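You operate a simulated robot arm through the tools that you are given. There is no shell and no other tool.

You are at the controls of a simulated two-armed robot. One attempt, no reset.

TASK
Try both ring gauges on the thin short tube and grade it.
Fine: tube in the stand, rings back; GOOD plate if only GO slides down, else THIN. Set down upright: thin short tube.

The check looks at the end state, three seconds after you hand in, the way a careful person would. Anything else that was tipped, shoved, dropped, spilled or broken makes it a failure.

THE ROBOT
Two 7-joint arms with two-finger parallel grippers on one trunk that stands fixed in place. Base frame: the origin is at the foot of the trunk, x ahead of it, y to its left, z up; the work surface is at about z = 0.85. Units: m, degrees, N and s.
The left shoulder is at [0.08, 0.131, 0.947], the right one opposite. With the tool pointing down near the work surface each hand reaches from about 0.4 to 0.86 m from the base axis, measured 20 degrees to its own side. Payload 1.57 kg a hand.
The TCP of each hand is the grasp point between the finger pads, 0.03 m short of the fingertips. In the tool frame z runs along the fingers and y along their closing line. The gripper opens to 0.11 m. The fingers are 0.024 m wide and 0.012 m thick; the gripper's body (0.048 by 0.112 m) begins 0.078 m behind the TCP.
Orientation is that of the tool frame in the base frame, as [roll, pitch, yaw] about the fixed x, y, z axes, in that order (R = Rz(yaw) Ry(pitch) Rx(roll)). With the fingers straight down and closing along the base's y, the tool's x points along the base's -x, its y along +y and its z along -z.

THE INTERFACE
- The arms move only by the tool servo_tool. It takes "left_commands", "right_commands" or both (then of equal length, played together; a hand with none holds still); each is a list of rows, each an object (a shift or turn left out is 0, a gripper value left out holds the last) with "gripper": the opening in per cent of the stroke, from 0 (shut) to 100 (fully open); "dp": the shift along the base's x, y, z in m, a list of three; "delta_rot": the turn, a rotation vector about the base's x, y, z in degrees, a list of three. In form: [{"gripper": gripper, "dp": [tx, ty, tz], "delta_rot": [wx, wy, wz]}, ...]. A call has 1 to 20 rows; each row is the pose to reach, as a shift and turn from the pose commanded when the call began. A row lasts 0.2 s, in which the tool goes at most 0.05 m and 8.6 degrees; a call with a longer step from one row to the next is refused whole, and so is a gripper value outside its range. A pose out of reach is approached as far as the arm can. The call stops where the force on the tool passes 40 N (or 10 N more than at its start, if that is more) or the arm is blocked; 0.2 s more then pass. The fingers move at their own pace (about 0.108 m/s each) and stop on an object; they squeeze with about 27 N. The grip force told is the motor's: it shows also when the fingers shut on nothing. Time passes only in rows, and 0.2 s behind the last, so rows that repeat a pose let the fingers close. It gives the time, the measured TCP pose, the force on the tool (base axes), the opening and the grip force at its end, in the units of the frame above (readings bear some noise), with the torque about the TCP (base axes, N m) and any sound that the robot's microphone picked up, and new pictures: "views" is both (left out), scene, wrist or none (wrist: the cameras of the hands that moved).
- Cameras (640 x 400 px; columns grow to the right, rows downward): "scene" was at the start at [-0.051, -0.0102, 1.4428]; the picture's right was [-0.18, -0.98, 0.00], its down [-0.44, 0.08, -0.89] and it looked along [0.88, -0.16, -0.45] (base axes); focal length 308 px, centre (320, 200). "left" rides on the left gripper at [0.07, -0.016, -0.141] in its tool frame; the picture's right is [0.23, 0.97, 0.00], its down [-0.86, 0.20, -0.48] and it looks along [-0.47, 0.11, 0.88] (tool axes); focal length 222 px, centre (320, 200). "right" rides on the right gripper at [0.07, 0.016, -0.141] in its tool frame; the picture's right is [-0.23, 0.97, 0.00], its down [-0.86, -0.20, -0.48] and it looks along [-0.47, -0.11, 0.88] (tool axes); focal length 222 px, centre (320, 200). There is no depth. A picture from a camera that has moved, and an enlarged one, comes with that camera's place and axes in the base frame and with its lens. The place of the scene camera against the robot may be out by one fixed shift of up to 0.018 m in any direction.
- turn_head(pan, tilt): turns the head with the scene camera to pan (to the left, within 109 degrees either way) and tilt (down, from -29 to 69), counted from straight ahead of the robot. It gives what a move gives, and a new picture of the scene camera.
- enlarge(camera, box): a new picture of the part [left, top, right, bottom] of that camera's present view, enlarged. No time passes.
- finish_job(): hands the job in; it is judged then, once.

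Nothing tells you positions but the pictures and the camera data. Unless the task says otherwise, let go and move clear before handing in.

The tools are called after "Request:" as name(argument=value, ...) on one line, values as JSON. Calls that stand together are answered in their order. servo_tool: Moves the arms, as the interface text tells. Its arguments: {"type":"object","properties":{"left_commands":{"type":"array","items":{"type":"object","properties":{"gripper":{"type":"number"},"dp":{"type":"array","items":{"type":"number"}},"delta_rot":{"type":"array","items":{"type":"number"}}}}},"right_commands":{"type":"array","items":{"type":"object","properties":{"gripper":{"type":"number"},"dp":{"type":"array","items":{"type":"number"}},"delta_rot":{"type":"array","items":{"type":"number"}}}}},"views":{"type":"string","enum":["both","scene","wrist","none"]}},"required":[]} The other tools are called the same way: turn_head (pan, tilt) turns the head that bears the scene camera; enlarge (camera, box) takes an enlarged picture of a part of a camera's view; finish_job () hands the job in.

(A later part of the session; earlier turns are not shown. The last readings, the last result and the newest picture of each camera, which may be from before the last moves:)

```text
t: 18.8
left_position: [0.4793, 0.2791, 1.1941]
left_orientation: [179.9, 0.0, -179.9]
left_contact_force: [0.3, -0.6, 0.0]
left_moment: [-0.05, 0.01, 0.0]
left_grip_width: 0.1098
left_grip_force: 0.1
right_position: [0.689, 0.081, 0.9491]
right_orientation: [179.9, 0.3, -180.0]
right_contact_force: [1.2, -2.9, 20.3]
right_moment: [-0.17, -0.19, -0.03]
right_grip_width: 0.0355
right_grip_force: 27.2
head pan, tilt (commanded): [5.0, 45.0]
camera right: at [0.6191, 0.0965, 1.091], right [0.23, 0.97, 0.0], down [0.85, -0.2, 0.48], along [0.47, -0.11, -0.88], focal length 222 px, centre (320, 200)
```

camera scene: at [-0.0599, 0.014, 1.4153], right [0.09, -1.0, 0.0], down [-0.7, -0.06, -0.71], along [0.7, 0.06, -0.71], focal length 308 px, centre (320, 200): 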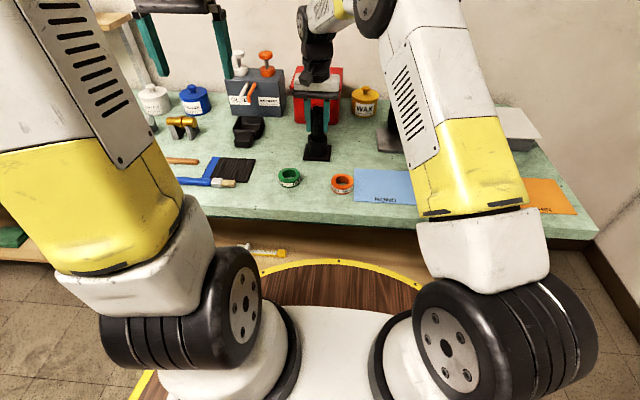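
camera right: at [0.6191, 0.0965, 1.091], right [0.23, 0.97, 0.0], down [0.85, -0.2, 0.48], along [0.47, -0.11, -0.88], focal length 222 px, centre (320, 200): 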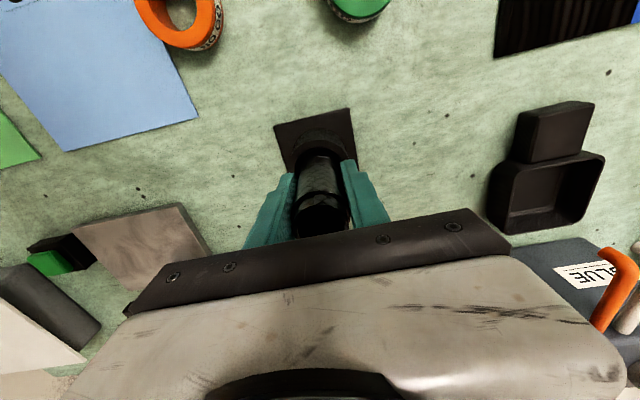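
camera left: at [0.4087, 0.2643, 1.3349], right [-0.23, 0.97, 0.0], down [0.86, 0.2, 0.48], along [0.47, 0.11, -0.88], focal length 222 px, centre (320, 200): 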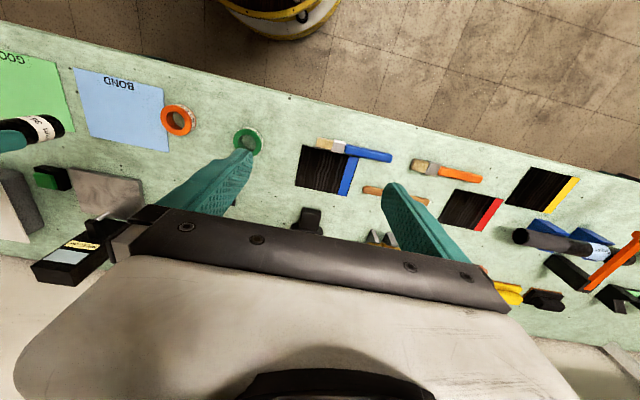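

Floor contact (20 N). I ease up slightly and open the gripper.

Request:
servo_tool(right_commands=[{"dp": [0, 0, 0.002]}, {"dp": [0, 0, 0.002], "gripper": 40}, {"dp": [0, 0, 0.002], "gripper": 60}, {"dp": [0, 0, 0.002], "gripper": 80}, {"dp": [0, 0, 0.002], "gripper": 80}], views="wrist")

Request:
enlarge(camera="right", box=[260, 90, 380, 240])

Request:
enlarge(camera="scene", box=[280, 60, 360, 170])

```text
t: 20.0
left_position: [0.4791, 0.2799, 1.1928]
left_orientation: [-180.0, 0.0, 180.0]
left_contact_force: [-1.2, -1.1, 0.1]
left_moment: [-0.01, -0.02, 0.0]
left_grip_width: 0.11
left_grip_force: 0.0
right_position: [0.6877, 0.0811, 0.9484]
right_orientation: [-180.0, 0.0, 180.0]
right_contact_force: [-1.0, -0.5, -0.7]
right_moment: [0.02, 0.0, 0.02]
right_grip_width: 0.088
right_grip_force: 0.0
head pan, tilt (commanded): [5.0, 45.0]
camera right: at [0.6191, 0.0963, 1.0914], right [0.23, 0.97, 0.0], down [0.86, -0.2, 0.48], along [0.47, -0.11, -0.88], focal length 222 px, centre (320, 200)
```

right: 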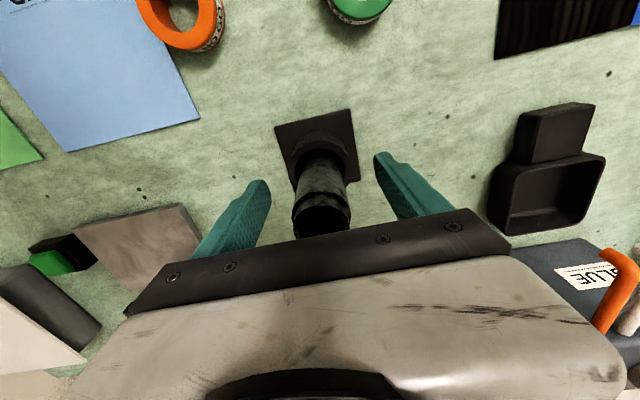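

```text
2.67 times, centred on (320, 165) of right
camera zoom: at [0.6191, 0.0963, 1.0914], right [0.23, 0.97, 0.0], down [0.86, -0.2, 0.48], along [0.47, -0.11, -0.88], focal length 592 px, centre (320, 293)
```

zoom: 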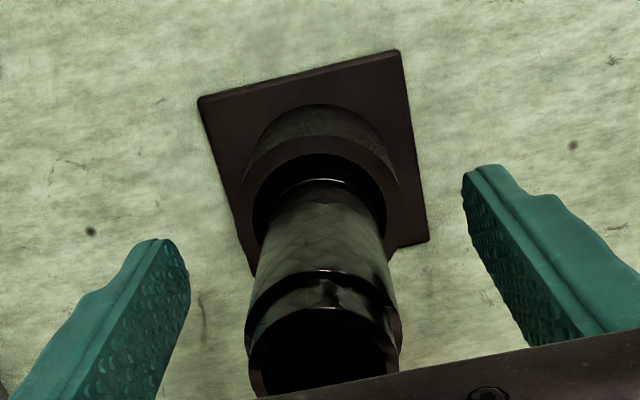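

```text
3.64 times, centred on (320, 115) of scene
camera zoom: at [-0.0599, 0.014, 1.4153], right [0.09, -1.0, 0.0], down [-0.7, -0.06, -0.71], along [0.7, 0.06, -0.71], focal length 1120 px, centre (320, 509)
```

zoom: 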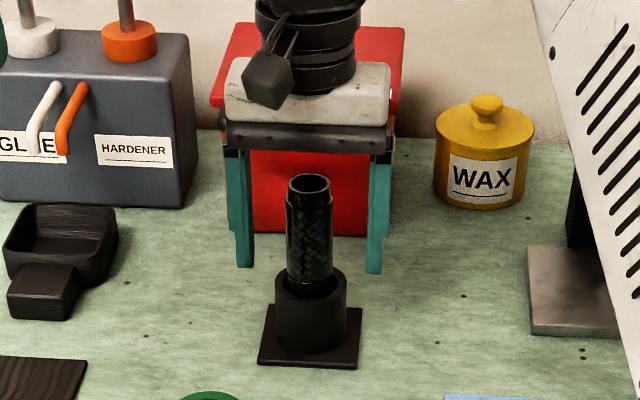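

The tube is standing in the stand. I raise the right hand straight up and retract it to its side.

Request:
servo_tool(right_commands=[{"dp": [0, 0, 0.02]}, {"dp": [0, 0, 0.05]}, {"dp": [0, 0, 0.09]}, {"dp": [0, 0, 0.13]}, {"dp": [0, 0, 0.17]}, {"dp": [0, -0.02, 0.2]}, {"dp": [-0.02, -0.06, 0.21]}, {"dp": [-0.045, -0.1, 0.22]}, {"dp": [-0.07, -0.14, 0.23]}, {"dp": [-0.095, -0.18, 0.24]}, {"dp": [-0.12, -0.22, 0.25]}, {"dp": [-0.145, -0.26, 0.25]}, {"dp": [-0.17, -0.3, 0.25]}, {"dp": [-0.195, -0.34, 0.25]}, {"dp": [-0.21, -0.38, 0.25]}, {"dp": [-0.215, -0.41, 0.25]}, {"dp": [-0.215, -0.43, 0.25]}, {"dp": [-0.215, -0.43, 0.25]}], views="both")

```text
t: 23.8
left_position: [0.4788, 0.2803, 1.1934]
left_orientation: [179.9, -0.1, -179.8]
left_contact_force: [0.2, 0.4, 0.6]
left_moment: [0.01, -0.01, 0.0]
left_grip_width: 0.1101
left_grip_force: 0.1
right_position: [0.4731, -0.3503, 1.1993]
right_orientation: [179.9, 0.0, 180.0]
right_contact_force: [-0.4, -0.2, -0.9]
right_moment: [0.04, 0.0, -0.01]
right_grip_width: 0.0879
right_grip_force: 0.0
head pan, tilt (commanded): [5.0, 45.0]
camera scene: at [-0.06, 0.0139, 1.4153], right [0.09, -1.0, 0.0], down [-0.7, -0.06, -0.71], along [0.7, 0.06, -0.71], focal length 308 px, centre (320, 200)
camera right: at [0.4041, -0.3345, 1.342], right [0.23, 0.97, 0.0], down [0.86, -0.2, 0.48], along [0.47, -0.11, -0.88], focal length 222 px, centre (320, 200)
```

scene: 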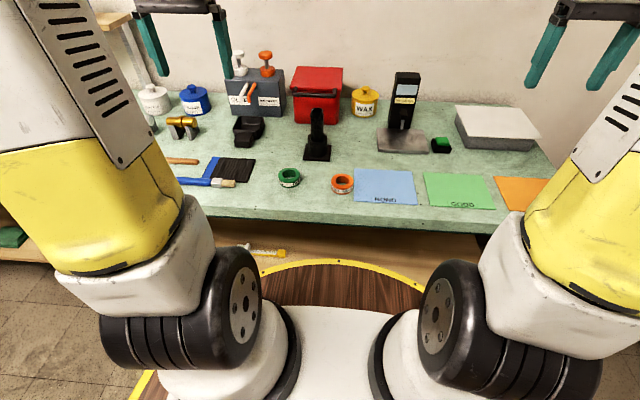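
right: 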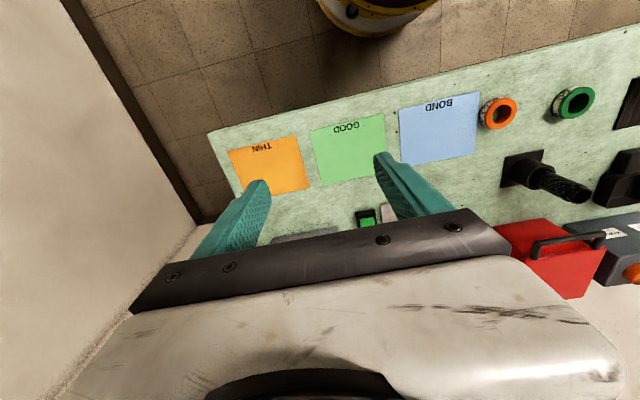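

Now the left hand goes above the green GO ring for a precise look.

Request:
servo_tool(left_commands=[{"dp": [0.012, -0.022, -0.02]}, {"dp": [0.024, -0.044, -0.04]}, {"dp": [0.036, -0.066, -0.06]}, {"dp": [0.048, -0.088, -0.08]}, {"dp": [0.06, -0.11, -0.1]}, {"dp": [0.072, -0.13, -0.12]}, {"dp": [0.078, -0.136, -0.14]}, {"dp": [0.078, -0.136, -0.14]}, {"dp": [0.078, -0.136, -0.14]}], views="both")

Request:
enlarge(camera="left", box=[280, 80, 360, 130])

Request:
enlarge(camera="left", box=[220, 120, 340, 220])

```text
t: 25.8
left_position: [0.5569, 0.1439, 1.0537]
left_orientation: [180.0, 0.0, 179.9]
left_contact_force: [0.9, -0.3, 0.1]
left_moment: [0.01, -0.01, 0.0]
left_grip_width: 0.1102
left_grip_force: 0.2
right_position: [0.4736, -0.3505, 1.1987]
right_orientation: [-179.9, 0.0, -179.9]
right_contact_force: [-0.6, 0.0, -0.7]
right_moment: [-0.01, -0.01, 0.03]
right_grip_width: 0.0881
right_grip_force: 0.2
head pan, tilt (commanded): [5.0, 45.0]
camera scene: at [-0.0599, 0.0138, 1.4153], right [0.09, -1.0, 0.0], down [-0.7, -0.06, -0.71], along [0.7, 0.06, -0.71], focal length 308 px, centre (320, 200)
camera left: at [0.486, 0.1284, 1.1954], right [-0.23, 0.97, 0.0], down [0.86, 0.2, 0.48], along [0.47, 0.11, -0.88], focal length 222 px, centre (320, 200)
```

scene: 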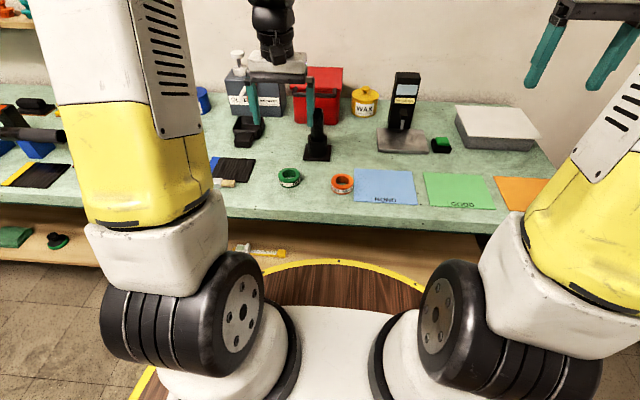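
left: 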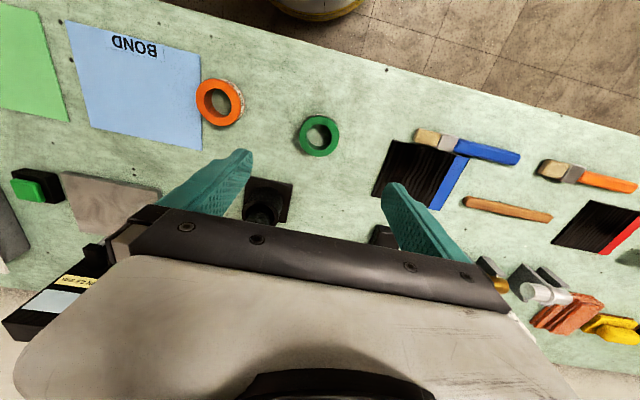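

```text
8.00 times, centred on (320, 105) of left
camera zoom: at [0.486, 0.1284, 1.1954], right [-0.23, 0.97, 0.0], down [0.86, 0.2, 0.48], along [0.47, 0.11, -0.88], focal length 1777 px, centre (320, 960)
```

zoom: 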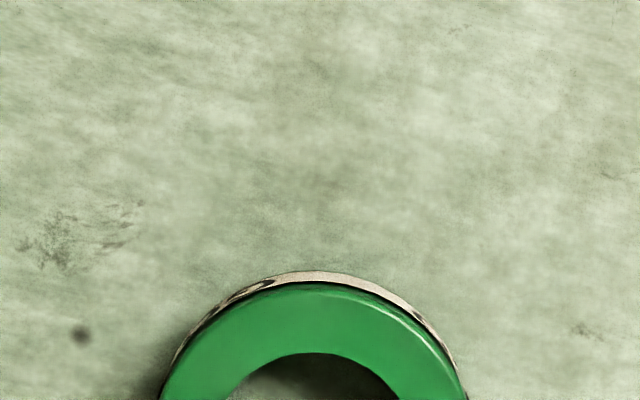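

```text
4.00 times, centred on (280, 170) of left
camera zoom: at [0.486, 0.1284, 1.1954], right [-0.23, 0.97, 0.0], down [0.86, 0.2, 0.48], along [0.47, 0.11, -0.88], focal length 888 px, centre (480, 320)
```

zoom: 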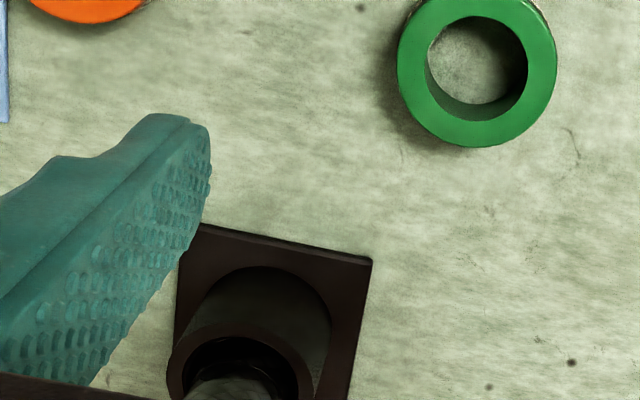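

Request:
enlarge(camera="left", box=[290, 110, 350, 160])

Request:
enlarge(camera="left", box=[190, 72, 250, 132])

Request:
enlarge(camera="right", box=[470, 80, 640, 220])

```text
8.00 times, centred on (320, 135) of left
camera zoom: at [0.486, 0.1284, 1.1954], right [-0.23, 0.97, 0.0], down [0.86, 0.2, 0.48], along [0.47, 0.11, -0.88], focal length 1777 px, centre (320, 720)
```

zoom: 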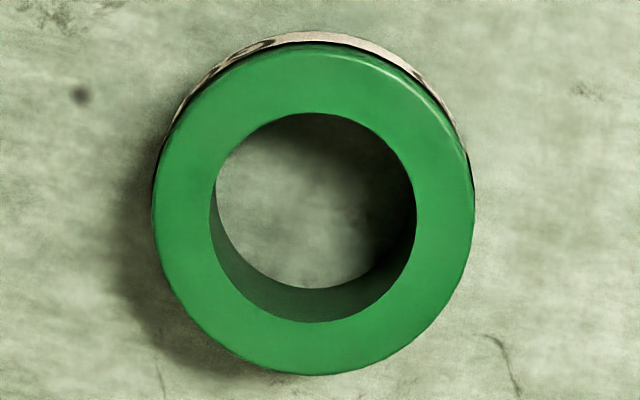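

```text
6.67 times, centred on (220, 102) of left
camera zoom: at [0.486, 0.1284, 1.1954], right [-0.23, 0.97, 0.0], down [0.86, 0.2, 0.48], along [0.47, 0.11, -0.88], focal length 1481 px, centre (987, 853)
```

zoom: 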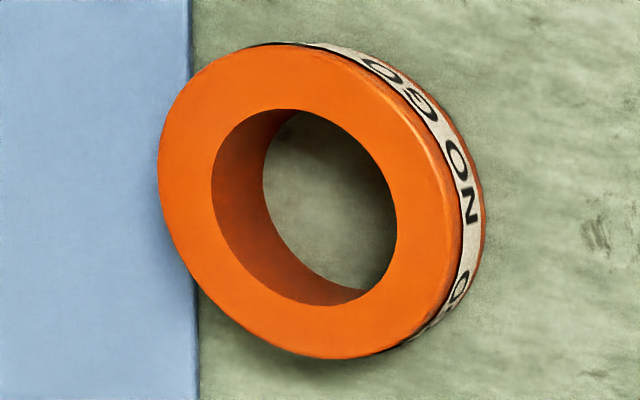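

```text
2.86 times, centred on (555, 150) of right
camera zoom: at [0.4043, -0.3342, 1.3419], right [0.23, 0.97, 0.0], down [0.86, -0.2, 0.48], along [0.47, -0.11, -0.88], focal length 635 px, centre (-351, 343)
```

zoom: 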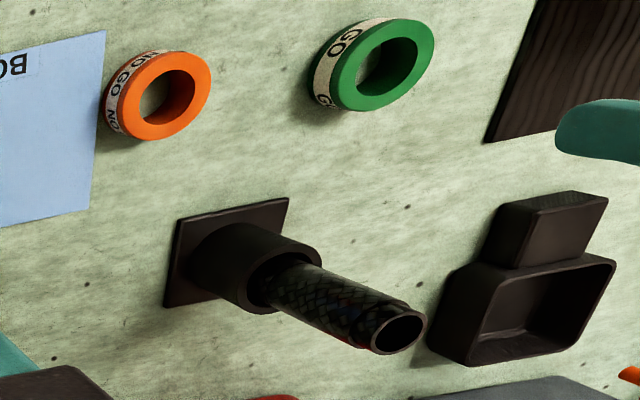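

The GO ring is centred at ≈(0.5565, 0.1437), about 24 mm tall, 58 mm OD. I lower the left hand with open fingers around it.

Request:
servo_tool(left_commands=[{"dp": [0, 0, -0.03]}, {"dp": [0, 0, -0.06]}, {"dp": [0, 0, -0.09]}, {"dp": [0, 0, -0.12]}, {"dp": [0, 0, -0.145]}, {"dp": [0, 0, -0.16]}, {"dp": [0, 0, -0.168]}, {"dp": [0, 0, -0.168]}], views="wrist")

Request:
enlarge(camera="left", box=[220, 90, 420, 230])

```text
t: 27.6
left_position: [0.5565, 0.1465, 0.8855]
left_orientation: [180.0, 0.0, -180.0]
left_contact_force: [-0.5, -0.1, -0.7]
left_moment: [-0.03, 0.01, 0.02]
left_grip_width: 0.1101
left_grip_force: 0.1
right_position: [0.4734, -0.3504, 1.2001]
right_orientation: [180.0, 0.1, 179.9]
right_contact_force: [0.3, -0.2, -0.6]
right_moment: [0.0, 0.05, -0.01]
right_grip_width: 0.0879
right_grip_force: 0.1
head pan, tilt (commanded): [5.0, 45.0]
camera left: at [0.4858, 0.1298, 1.0276], right [-0.23, 0.97, 0.0], down [0.86, 0.2, 0.48], along [0.47, 0.11, -0.88], focal length 222 px, centre (320, 200)
```

left: 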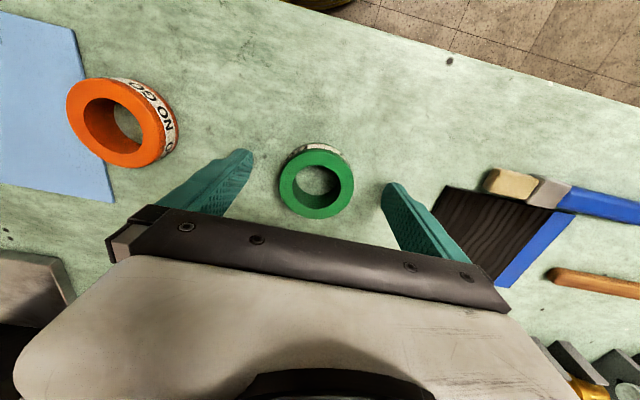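

```text
2.86 times, centred on (320, 160) of left
camera zoom: at [0.4858, 0.1298, 1.0276], right [-0.23, 0.97, 0.0], down [0.86, 0.2, 0.48], along [0.47, 0.11, -0.88], focal length 635 px, centre (320, 314)
```

zoom: 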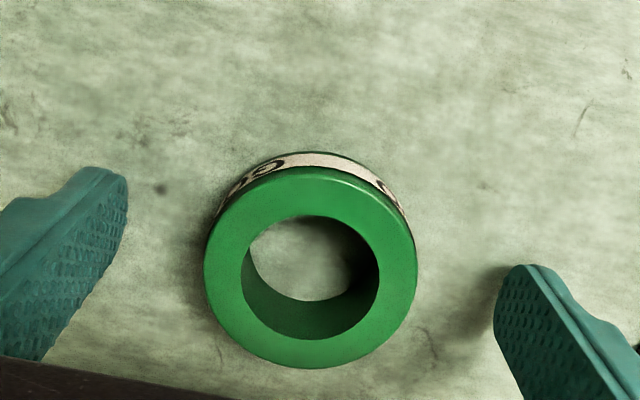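

The ring is well centred fore-aft; I nudge 2 mm to the right (−y) and close on it.

Request:
servo_tool(left_commands=[{"dp": [0, -0.002, -0.001], "gripper": 80}, {"dp": [0, -0.002, -0.001], "gripper": 65}, {"dp": [0, -0.002, -0.001], "gripper": 58}, {"dp": [0, -0.002, -0.001], "gripper": 54}, {"dp": [0, -0.002, -0.001], "gripper": 40}, {"dp": [0, -0.002, -0.001], "gripper": 40}, {"dp": [0, -0.002, -0.001], "gripper": 40}], views="wrist")

Request:
enlarge(camera="left", box=[220, 90, 420, 230])

```text
t: 29.2
left_position: [0.5574, 0.1428, 0.8841]
left_orientation: [180.0, 0.1, 180.0]
left_contact_force: [-0.4, 1.0, 1.8]
left_moment: [0.02, 0.0, 0.02]
left_grip_width: 0.0555
left_grip_force: 27.0
right_position: [0.4746, -0.3501, 1.199]
right_orientation: [-180.0, 0.0, 179.9]
right_contact_force: [0.2, 1.1, -0.1]
right_moment: [0.02, 0.0, -0.02]
right_grip_width: 0.0879
right_grip_force: 0.0
head pan, tilt (commanded): [5.0, 45.0]
camera left: at [0.486, 0.1275, 1.0267], right [-0.23, 0.97, 0.0], down [0.86, 0.2, 0.48], along [0.47, 0.11, -0.88], focal length 222 px, centre (320, 200)
```

left: 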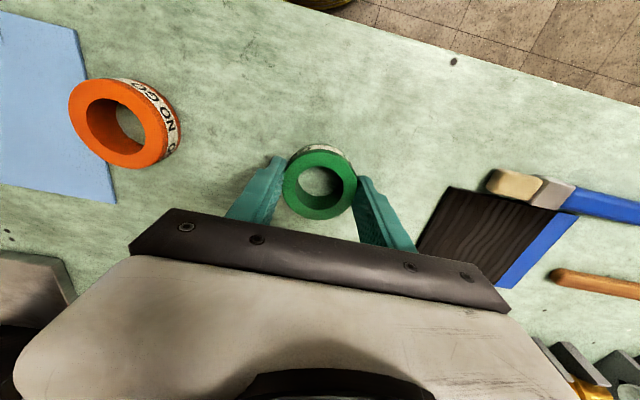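

```text
2.86 times, centred on (320, 160) of left
camera zoom: at [0.486, 0.1275, 1.0267], right [-0.23, 0.97, 0.0], down [0.86, 0.2, 0.48], along [0.47, 0.11, -0.88], focal length 635 px, centre (320, 314)
```

zoom: 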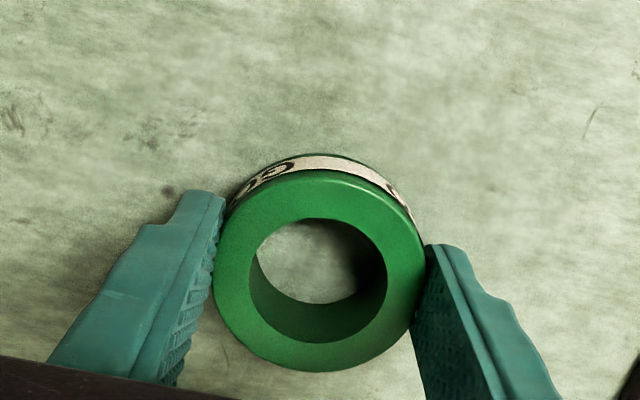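

The GO ring is held squarely (width ≈55.5 mm). I lift it and carry it above the tube, staying 4 cm clear of its top.

Request:
servo_tool(left_commands=[{"dp": [0, 0, 0.01]}, {"dp": [0, 0, 0.03]}, {"dp": [0, 0, 0.06]}, {"dp": [0, 0, 0.09]}, {"dp": [0, 0, 0.12]}, {"dp": [0, 0, 0.15]}, {"dp": [0, 0, 0.18]}, {"dp": [0.025, -0.012, 0.18]}, {"dp": [0.05, -0.024, 0.18]}, {"dp": [0.075, -0.036, 0.18]}, {"dp": [0.1, -0.048, 0.18]}, {"dp": [0.12, -0.058, 0.18]}, {"dp": [0.1325, -0.063, 0.18]}, {"dp": [0.1325, -0.063, 0.18]}, {"dp": [0.1325, -0.063, 0.18]}], views="both")

Request:
enlarge(camera="left", box=[220, 80, 420, 230])

Request:
enlarge(camera="scene", box=[270, 60, 370, 170])

Request:
enlarge(camera="right", box=[480, 60, 640, 220])

```text
t: 32.4
left_position: [0.6887, 0.0798, 1.0637]
left_orientation: [180.0, 0.0, -180.0]
left_contact_force: [-0.4, -0.6, 0.0]
left_moment: [-0.02, -0.04, -0.01]
left_grip_width: 0.0554
left_grip_force: 27.1
right_position: [0.4731, -0.3505, 1.1997]
right_orientation: [-179.9, 0.1, -179.9]
right_contact_force: [-0.6, 0.8, 0.5]
right_moment: [0.01, -0.01, 0.0]
right_grip_width: 0.0877
right_grip_force: 0.2
head pan, tilt (commanded): [5.0, 45.0]
camera scene: at [-0.0598, 0.0138, 1.4153], right [0.09, -1.0, 0.0], down [-0.7, -0.06, -0.71], along [0.7, 0.06, -0.71], focal length 308 px, centre (320, 200)
camera left: at [0.6197, 0.0633, 1.2057], right [-0.23, 0.97, 0.0], down [0.86, 0.2, 0.48], along [0.47, 0.11, -0.88], focal length 222 px, centre (320, 200)
```

scene: 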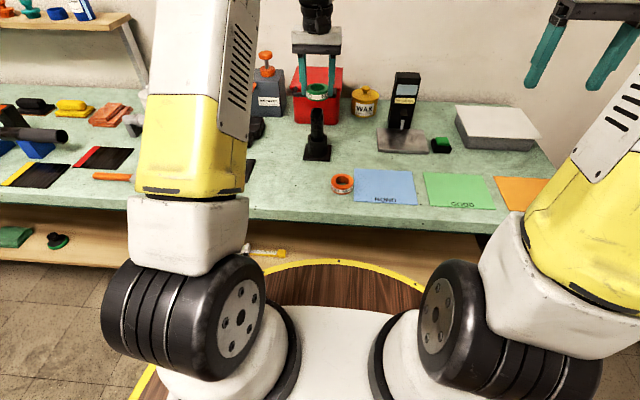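
left: 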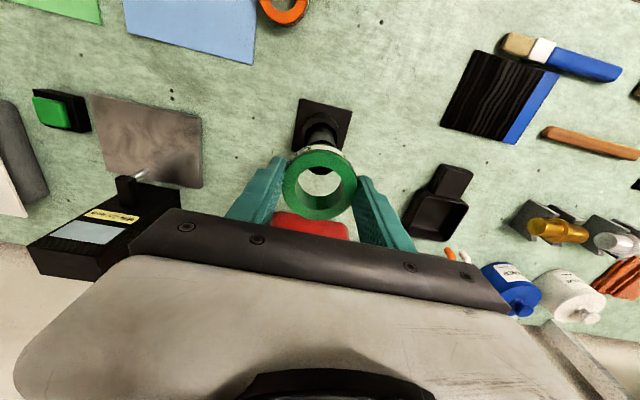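

```text
2.67 times, centred on (320, 155) of left
camera zoom: at [0.6197, 0.0633, 1.2057], right [-0.23, 0.97, 0.0], down [0.86, 0.2, 0.48], along [0.47, 0.11, -0.88], focal length 592 px, centre (320, 320)
```

zoom: 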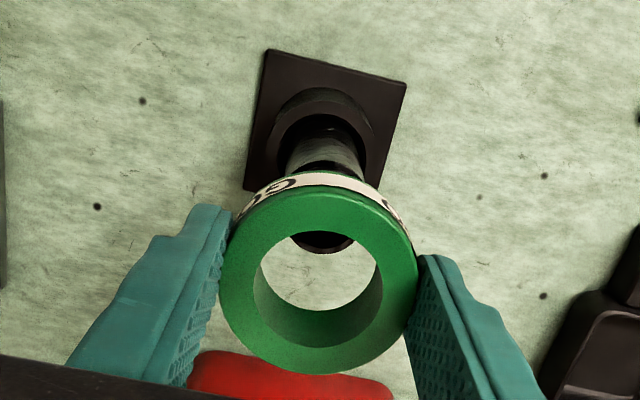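

```text
3.64 times, centred on (320, 115) of scene
camera zoom: at [-0.0598, 0.0138, 1.4153], right [0.09, -1.0, 0.0], down [-0.7, -0.06, -0.71], along [0.7, 0.06, -0.71], focal length 1120 px, centre (320, 509)
```

zoom: 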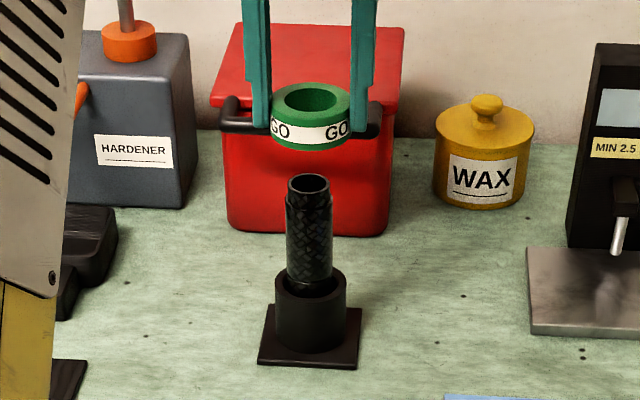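

```text
2.50 times, centred on (560, 140) of right
camera zoom: at [0.4043, -0.3342, 1.3419], right [0.23, 0.97, 0.0], down [0.86, -0.2, 0.48], along [0.47, -0.11, -0.88], focal length 555 px, centre (-280, 350)
```

zoom: 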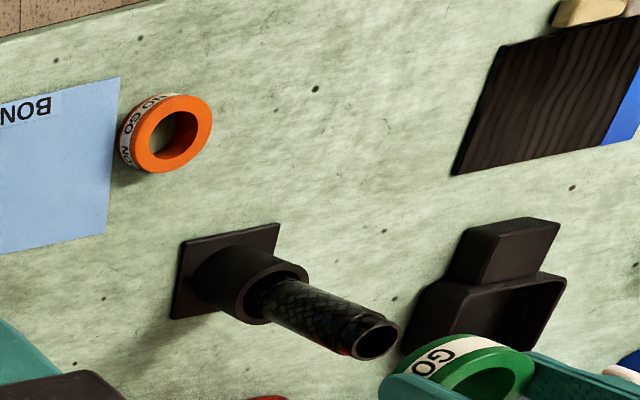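

From the views the tube top seems ~2–3 mm to the left (+y) of the ring. I shift the hand forward 4.5 cm to see the tube top unobstructed.

Request:
servo_tool(left_commands=[{"dp": [0.015, 0, 0]}, {"dp": [0.03, 0, 0]}, {"dp": [0.045, 0, 0]}, {"dp": [0.045, 0, 0]}, {"dp": [0.045, 0, 0]}], views="wrist")

Request:
enlarge(camera="left", box=[280, 70, 376, 150])

Request:
enlarge(camera="left", box=[270, 130, 370, 220])

```text
t: 33.6
left_position: [0.735, 0.0789, 1.0651]
left_orientation: [-179.9, 0.0, -180.0]
left_contact_force: [0.6, 0.1, -1.4]
left_moment: [-0.02, -0.02, -0.02]
left_grip_width: 0.0554
left_grip_force: 26.6
right_position: [0.4746, -0.3485, 1.1993]
right_orientation: [180.0, 0.0, -180.0]
right_contact_force: [0.3, 0.1, 0.3]
right_moment: [0.01, 0.0, 0.0]
right_grip_width: 0.0878
right_grip_force: 0.0
head pan, tilt (commanded): [5.0, 45.0]
camera left: at [0.6635, 0.063, 1.2066], right [-0.23, 0.97, 0.0], down [0.86, 0.2, 0.48], along [0.47, 0.11, -0.88], focal length 222 px, centre (320, 200)
```

left: 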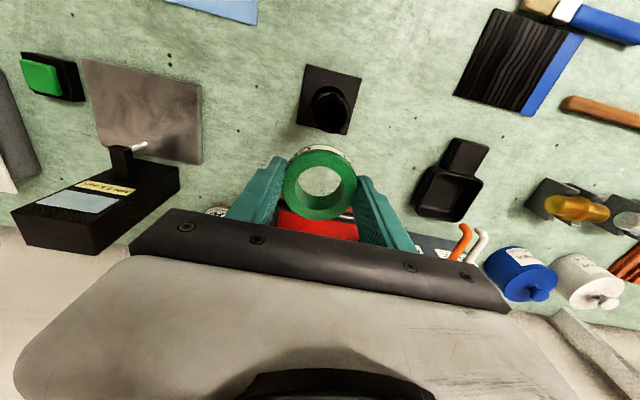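

```text
5.00 times, centred on (328, 110) of left
camera zoom: at [0.6635, 0.063, 1.2066], right [-0.23, 0.97, 0.0], down [0.86, 0.2, 0.48], along [0.47, 0.11, -0.88], focal length 1111 px, centre (280, 650)
```

zoom: 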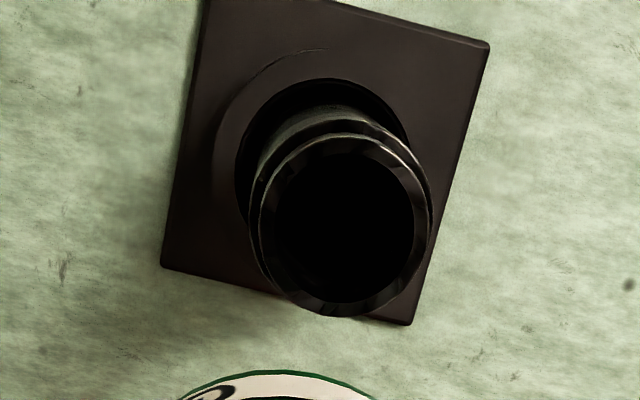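

```text
4.44 times, centred on (320, 175) of left
camera zoom: at [0.6635, 0.063, 1.2066], right [-0.23, 0.97, 0.0], down [0.86, 0.2, 0.48], along [0.47, 0.11, -0.88], focal length 987 px, centre (320, 311)
```

zoom: 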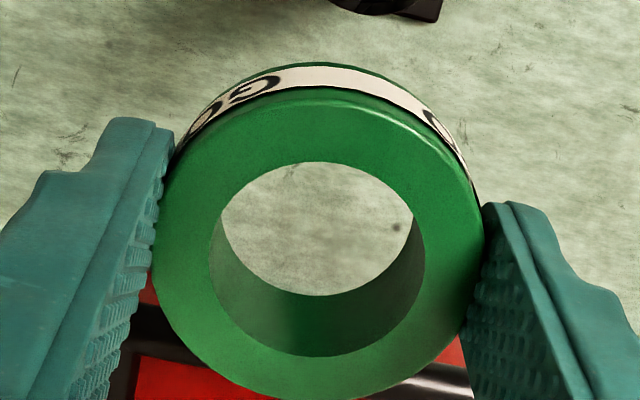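

The tube top is about (−0.045, +0.003) from the held ring. I move back over it with that correction and lower to just above the tube top.

Request:
servo_tool(left_commands=[{"dp": [-0.015, 0.001, 0]}, {"dp": [-0.03, 0.002, 0]}, {"dp": [-0.0448, 0.0027, 0]}, {"dp": [-0.0448, 0.0027, 0]}, {"dp": [-0.0448, 0.0027, -0.015]}, {"dp": [-0.0448, 0.0027, -0.03]}, {"dp": [-0.0448, 0.0027, -0.041]}, {"dp": [-0.0448, 0.0027, -0.041]}, {"dp": [-0.0448, 0.0027, -0.041]}], views="both")

Request:
enlarge(camera="left", box=[270, 110, 370, 220])

Request:
enlarge(camera="scene", box=[290, 80, 350, 160])

Request:
enlarge(camera="right", box=[500, 120, 640, 220])

```text
t: 35.6
left_position: [0.6875, 0.0822, 1.0219]
left_orientation: [180.0, 0.1, -180.0]
left_contact_force: [0.4, 0.3, -1.6]
left_moment: [0.0, 0.02, 0.04]
left_grip_width: 0.0558
left_grip_force: 27.0
right_position: [0.4737, -0.3504, 1.1989]
right_orientation: [-180.0, -0.1, -180.0]
right_contact_force: [-0.2, 0.1, 0.0]
right_moment: [-0.02, 0.01, -0.01]
right_grip_width: 0.0881
right_grip_force: 0.0
head pan, tilt (commanded): [5.0, 45.0]
camera scene: at [-0.0599, 0.0138, 1.4153], right [0.09, -1.0, 0.0], down [-0.7, -0.06, -0.71], along [0.7, 0.06, -0.71], focal length 308 px, centre (320, 200)
camera left: at [0.6178, 0.0664, 1.1641], right [-0.23, 0.97, 0.0], down [0.86, 0.2, 0.48], along [0.47, 0.11, -0.88], focal length 222 px, centre (320, 200)
```

scene: 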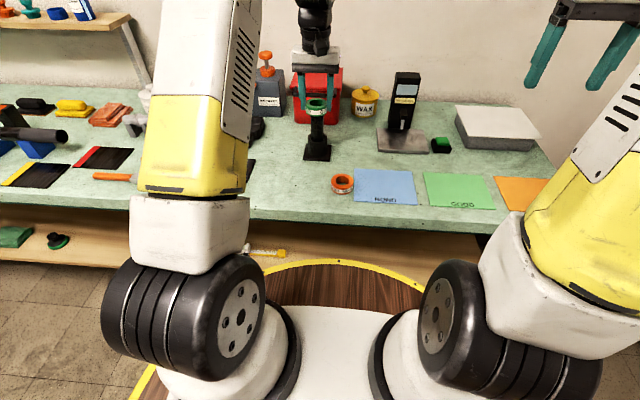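
left: 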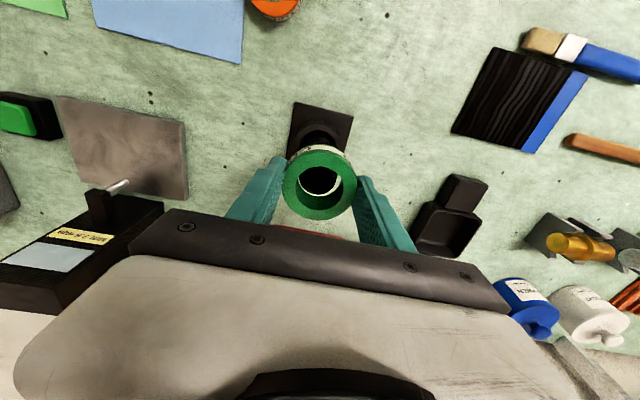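

```text
3.64 times, centred on (320, 165) of left
camera zoom: at [0.6178, 0.0664, 1.1641], right [-0.23, 0.97, 0.0], down [0.86, 0.2, 0.48], along [0.47, 0.11, -0.88], focal length 808 px, centre (320, 327)
```

zoom: 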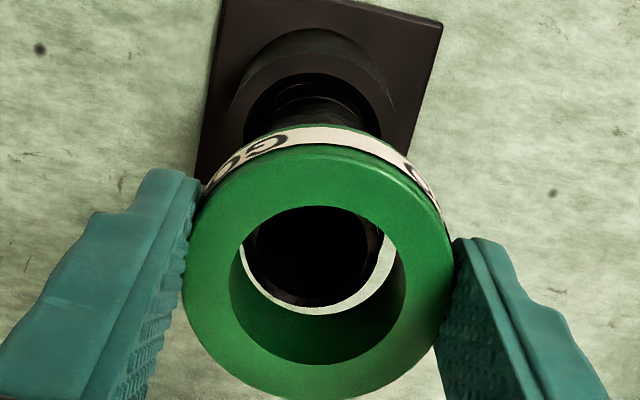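

```text
5.00 times, centred on (320, 120) of scene
camera zoom: at [-0.0599, 0.0138, 1.4153], right [0.09, -1.0, 0.0], down [-0.7, -0.06, -0.71], along [0.7, 0.06, -0.71], focal length 1541 px, centre (320, 600)
```

zoom: 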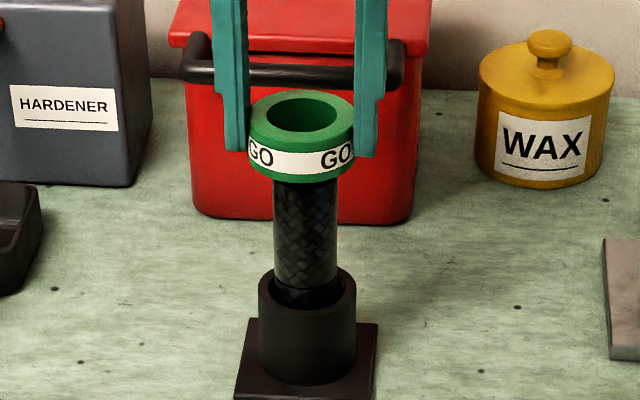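

```text
4.00 times, centred on (570, 170) of right
camera zoom: at [0.4044, -0.3341, 1.3419], right [0.23, 0.97, 0.0], down [0.86, -0.2, 0.48], along [0.47, -0.11, -0.88], focal length 888 px, centre (-680, 320)
```

zoom: 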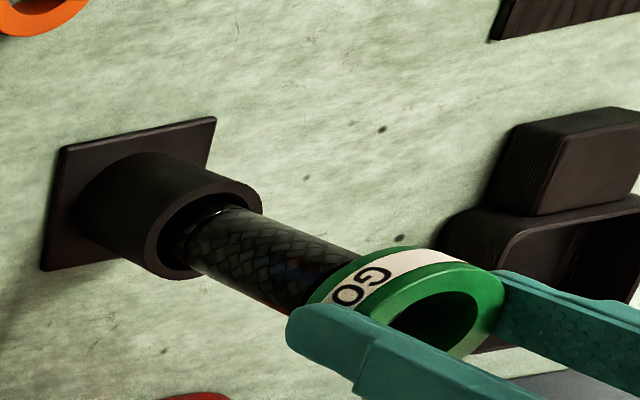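

The ring hovers just above the tube. I zoom tighter to verify centring before lowering.

Request:
enlarge(camera="scene", box=[300, 92, 332, 112])

Request:
enlarge(camera="scene", box=[300, 110, 332, 130])

Request:
enlarge(camera="left", box=[288, 160, 352, 210])

```text
16.00 times, centred on (316, 102) of scene
camera zoom: at [-0.0599, 0.0138, 1.4153], right [0.09, -1.0, 0.0], down [-0.7, -0.06, -0.71], along [0.7, 0.06, -0.71], focal length 4930 px, centre (384, 1768)
```

zoom: 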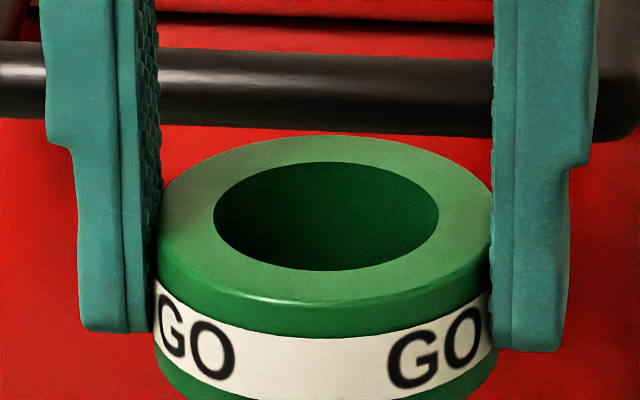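

```text
16.00 times, centred on (316, 120) of scene
camera zoom: at [-0.0599, 0.0138, 1.4153], right [0.09, -1.0, 0.0], down [-0.7, -0.06, -0.71], along [0.7, 0.06, -0.71], focal length 4930 px, centre (384, 1480)
```

zoom: 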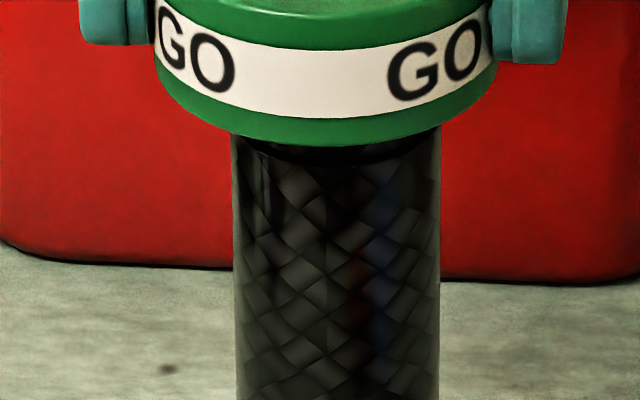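

```text
8.00 times, centred on (320, 185) of left
camera zoom: at [0.6178, 0.0664, 1.1641], right [-0.23, 0.97, 0.0], down [0.86, 0.2, 0.48], along [0.47, 0.11, -0.88], focal length 1777 px, centre (320, 320)
```

zoom: 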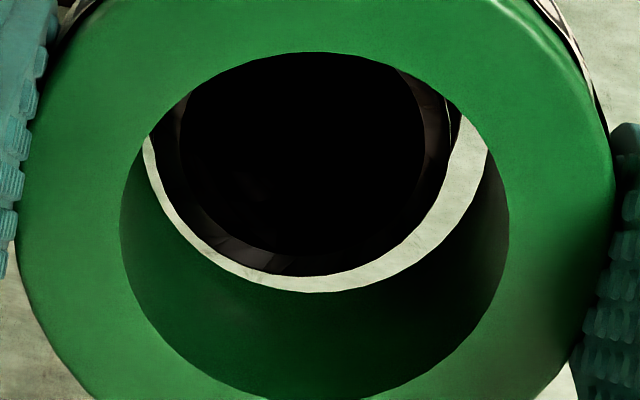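

Both views say the ring is ~1.6 mm too far to +y. I check the fore-aft offset from the right hand's camera with a tight zoom.

Request:
enlarge(camera="right", box=[570, 170, 634, 210])

Request:
enlarge(camera="right", box=[540, 160, 604, 200])

```text
10.00 times, centred on (602, 190) of right
camera zoom: at [0.4044, -0.3341, 1.3419], right [0.23, 0.97, 0.0], down [0.86, -0.2, 0.48], along [0.47, -0.11, -0.88], focal length 2221 px, centre (-2500, 300)
```

zoom: 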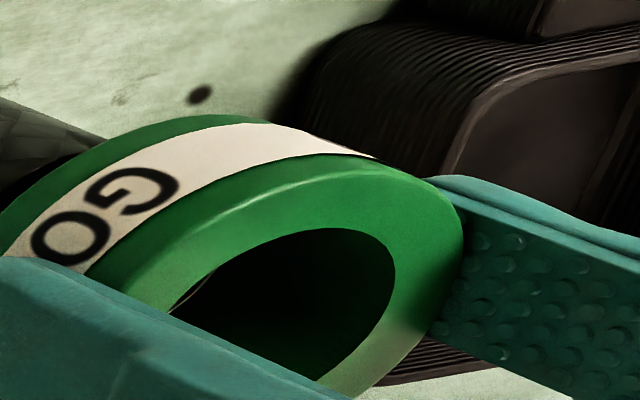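

```text
10.00 times, centred on (572, 180) of right
camera zoom: at [0.4044, -0.3341, 1.3419], right [0.23, 0.97, 0.0], down [0.86, -0.2, 0.48], along [0.47, -0.11, -0.88], focal length 2221 px, centre (-2200, 400)
```

zoom: 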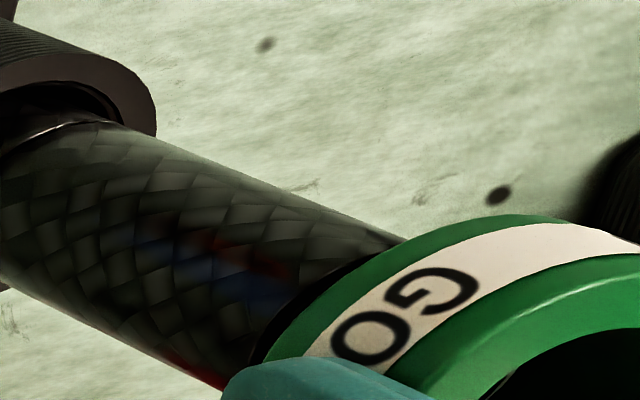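

I correct −1.6 mm in y and lower gently in small steps, watching the force.

Request:
servo_tool(left_commands=[{"dp": [0.0004, -0.0016, 0]}, {"dp": [0.0004, -0.0016, -0.002]}, {"dp": [0.0004, -0.0016, -0.004]}, {"dp": [0.0004, -0.0016, -0.006]}, {"dp": [0.0004, -0.0016, -0.006]}], views="both")

Request:
enlarge(camera="left", box=[288, 160, 352, 210])

Request:
enlarge(camera="scene", box=[300, 100, 332, 120])

```text
t: 36.8
left_position: [0.6886, 0.0784, 1.0179]
left_orientation: [-179.9, -0.1, -179.9]
left_contact_force: [0.9, -0.1, -0.3]
left_moment: [-0.02, -0.02, -0.04]
left_grip_width: 0.0556
left_grip_force: 26.7
right_position: [0.4736, -0.3502, 1.2002]
right_orientation: [180.0, 0.0, -179.9]
right_contact_force: [0.0, 0.6, -0.4]
right_moment: [-0.03, 0.0, 0.01]
right_grip_width: 0.0879
right_grip_force: 0.0
head pan, tilt (commanded): [5.0, 45.0]
camera scene: at [-0.0599, 0.0138, 1.4153], right [0.09, -1.0, 0.0], down [-0.7, -0.06, -0.71], along [0.7, 0.06, -0.71], focal length 308 px, centre (320, 200)
camera left: at [0.6187, 0.0641, 1.1593], right [-0.23, 0.97, 0.0], down [0.86, 0.2, 0.48], along [0.47, 0.11, -0.88], focal length 222 px, centre (320, 200)
```

scene: 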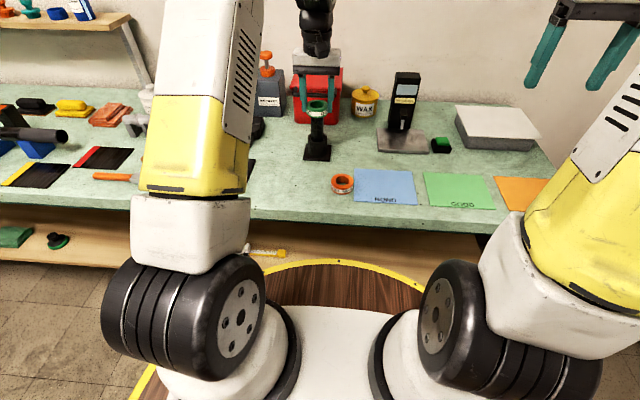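
left: 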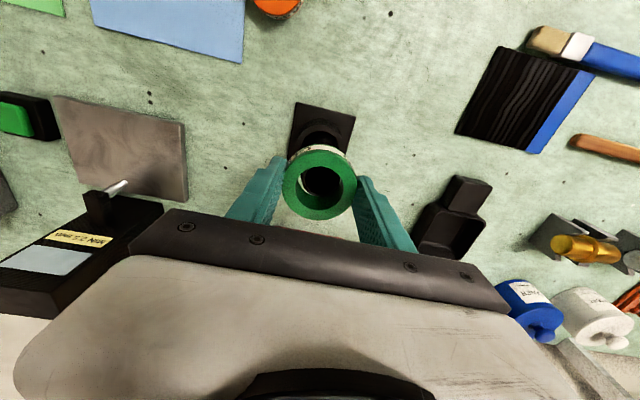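

```text
8.00 times, centred on (320, 185) of left
camera zoom: at [0.6187, 0.0641, 1.1593], right [-0.23, 0.97, 0.0], down [0.86, 0.2, 0.48], along [0.47, 0.11, -0.88], focal length 1777 px, centre (320, 320)
```

zoom: 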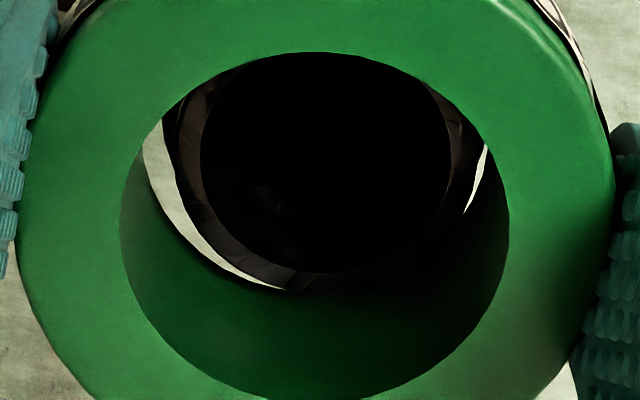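

```text
16.00 times, centred on (316, 110) of scene
camera zoom: at [-0.0599, 0.0138, 1.4153], right [0.09, -1.0, 0.0], down [-0.7, -0.06, -0.71], along [0.7, 0.06, -0.71], focal length 4930 px, centre (384, 1640)
```

zoom: 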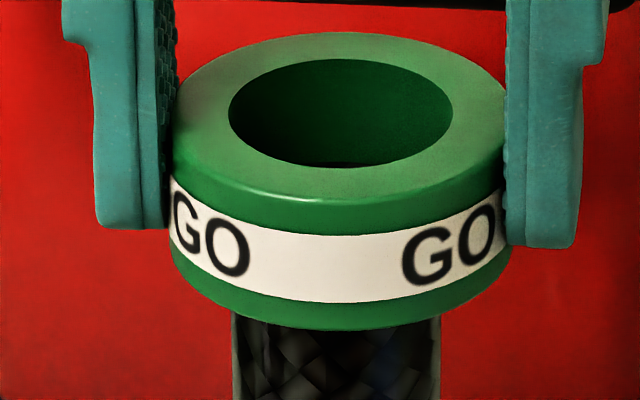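

No contact so far, and the ring seems centred on the tube's collar. I continue lowering a few mm, watching the force.

Request:
servo_tool(left_commands=[{"dp": [0, 0.0003, -0.001]}, {"dp": [0, 0.0003, -0.0025]}, {"dp": [0, 0.0003, -0.004]}, {"dp": [0, 0.0003, -0.005]}, {"dp": [0, 0.0003, -0.005]}], views="wrist")

Request:
enlarge(camera="left", box=[288, 160, 352, 210])

Request:
enlarge(camera="scene", box=[300, 100, 332, 120])

```text
t: 38.0
left_position: [0.6886, 0.08, 1.0128]
left_orientation: [-180.0, 0.0, 179.9]
left_contact_force: [0.1, -0.4, -0.6]
left_moment: [0.02, -0.01, -0.01]
left_grip_width: 0.0558
left_grip_force: 26.9
right_position: [0.4737, -0.3499, 1.1988]
right_orientation: [-180.0, 0.0, 180.0]
right_contact_force: [-0.8, 0.2, -0.8]
right_moment: [-0.03, -0.01, 0.01]
right_grip_width: 0.0882
right_grip_force: 0.0
head pan, tilt (commanded): [5.0, 45.0]
camera left: at [0.6189, 0.0641, 1.1547], right [-0.23, 0.97, 0.0], down [0.86, 0.2, 0.48], along [0.47, 0.11, -0.88], focal length 222 px, centre (320, 200)
```

left: 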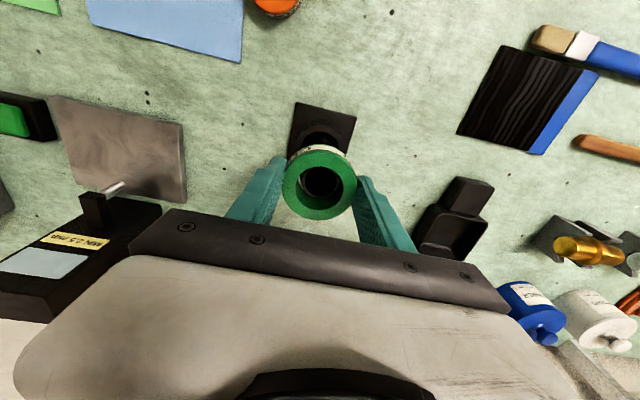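

```text
8.00 times, centred on (320, 185) of left
camera zoom: at [0.6189, 0.0641, 1.1547], right [-0.23, 0.97, 0.0], down [0.86, 0.2, 0.48], along [0.47, 0.11, -0.88], focal length 1777 px, centre (320, 320)
```

zoom: 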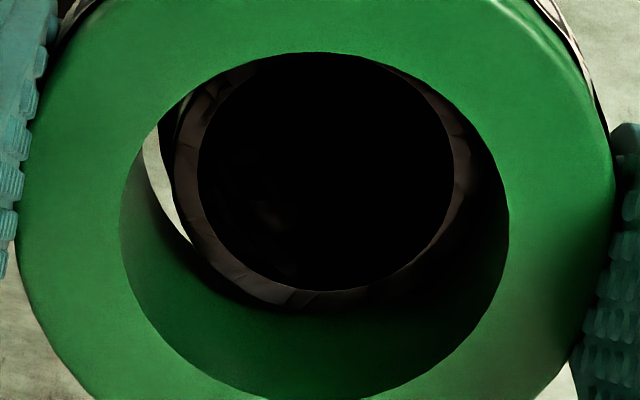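

```text
16.00 times, centred on (316, 110) of scene
camera zoom: at [-0.0599, 0.0138, 1.4153], right [0.09, -1.0, 0.0], down [-0.7, -0.06, -0.71], along [0.7, 0.06, -0.71], focal length 4930 px, centre (384, 1640)
```

zoom: 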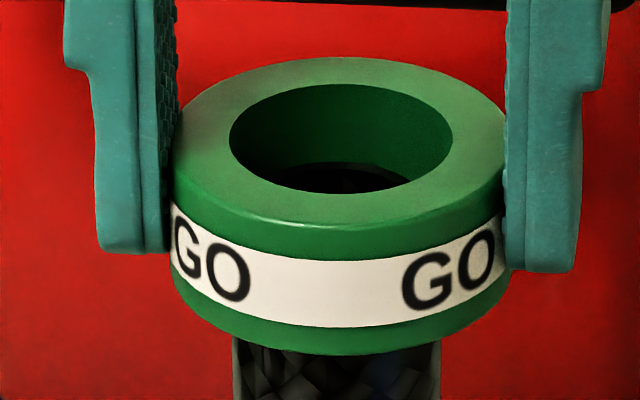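

The ring is around the collar with no contact force. I shift +0.7 mm in y to centre and keep lowering onto the shoulder.

Request:
servo_tool(left_commands=[{"dp": [0, 0.0007, 0]}, {"dp": [0, 0.0007, -0.0015]}, {"dp": [0, 0.0007, -0.003]}, {"dp": [0, 0.0007, -0.0045]}, {"dp": [0, 0.0007, -0.006]}, {"dp": [0, 0.0007, -0.006]}], views="wrist")

Request:
enlarge(camera="left", box=[288, 160, 352, 210])

Request:
enlarge(camera="scene", box=[300, 100, 332, 120])

```text
t: 39.4
left_position: [0.6888, 0.0814, 1.0073]
left_orientation: [-180.0, 0.1, 179.9]
left_contact_force: [-1.3, 0.9, 20.6]
left_moment: [0.37, 0.25, 0.01]
left_grip_width: 0.0557
left_grip_force: 27.0
right_position: [0.4734, -0.3511, 1.1998]
right_orientation: [-180.0, 0.1, -180.0]
right_contact_force: [0.4, 0.7, 0.7]
right_moment: [-0.03, -0.02, -0.04]
right_grip_width: 0.0877
right_grip_force: 0.0
head pan, tilt (commanded): [5.0, 45.0]
camera left: at [0.6185, 0.0651, 1.1487], right [-0.23, 0.97, 0.0], down [0.85, 0.2, 0.48], along [0.47, 0.11, -0.88], focal length 222 px, centre (320, 200)
```

left: 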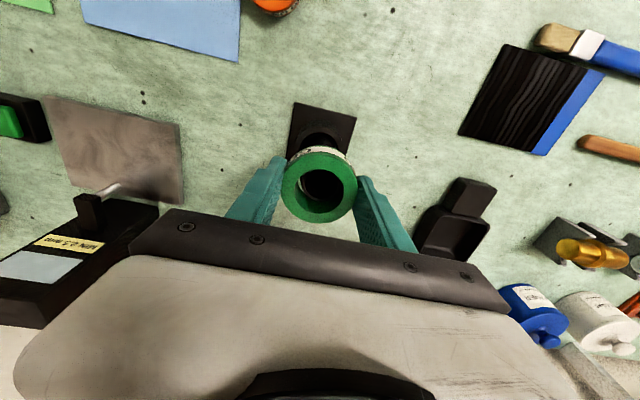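

```text
8.00 times, centred on (320, 185) of left
camera zoom: at [0.6185, 0.0651, 1.1487], right [-0.23, 0.97, 0.0], down [0.85, 0.2, 0.48], along [0.47, 0.11, -0.88], focal length 1777 px, centre (320, 320)
```

zoom: 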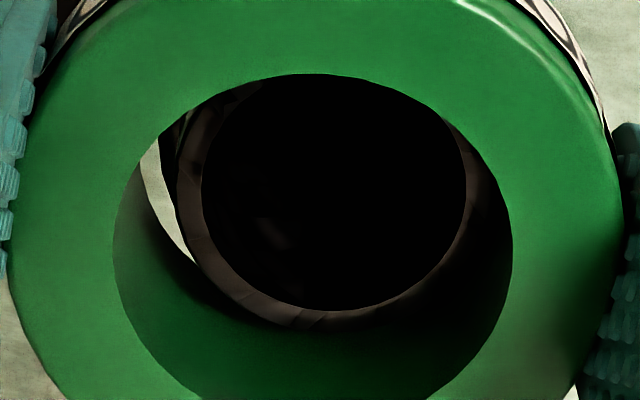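

```text
16.00 times, centred on (316, 110) of scene
camera zoom: at [-0.0606, 0.0138, 1.4153], right [0.09, -1.0, 0.0], down [-0.7, -0.06, -0.71], along [0.7, 0.06, -0.71], focal length 4930 px, centre (384, 1640)
```

zoom: 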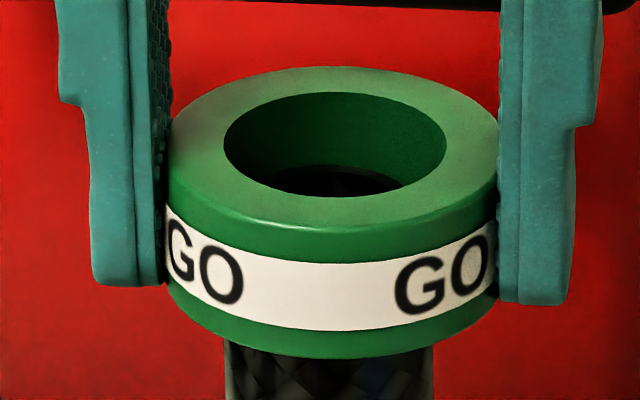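

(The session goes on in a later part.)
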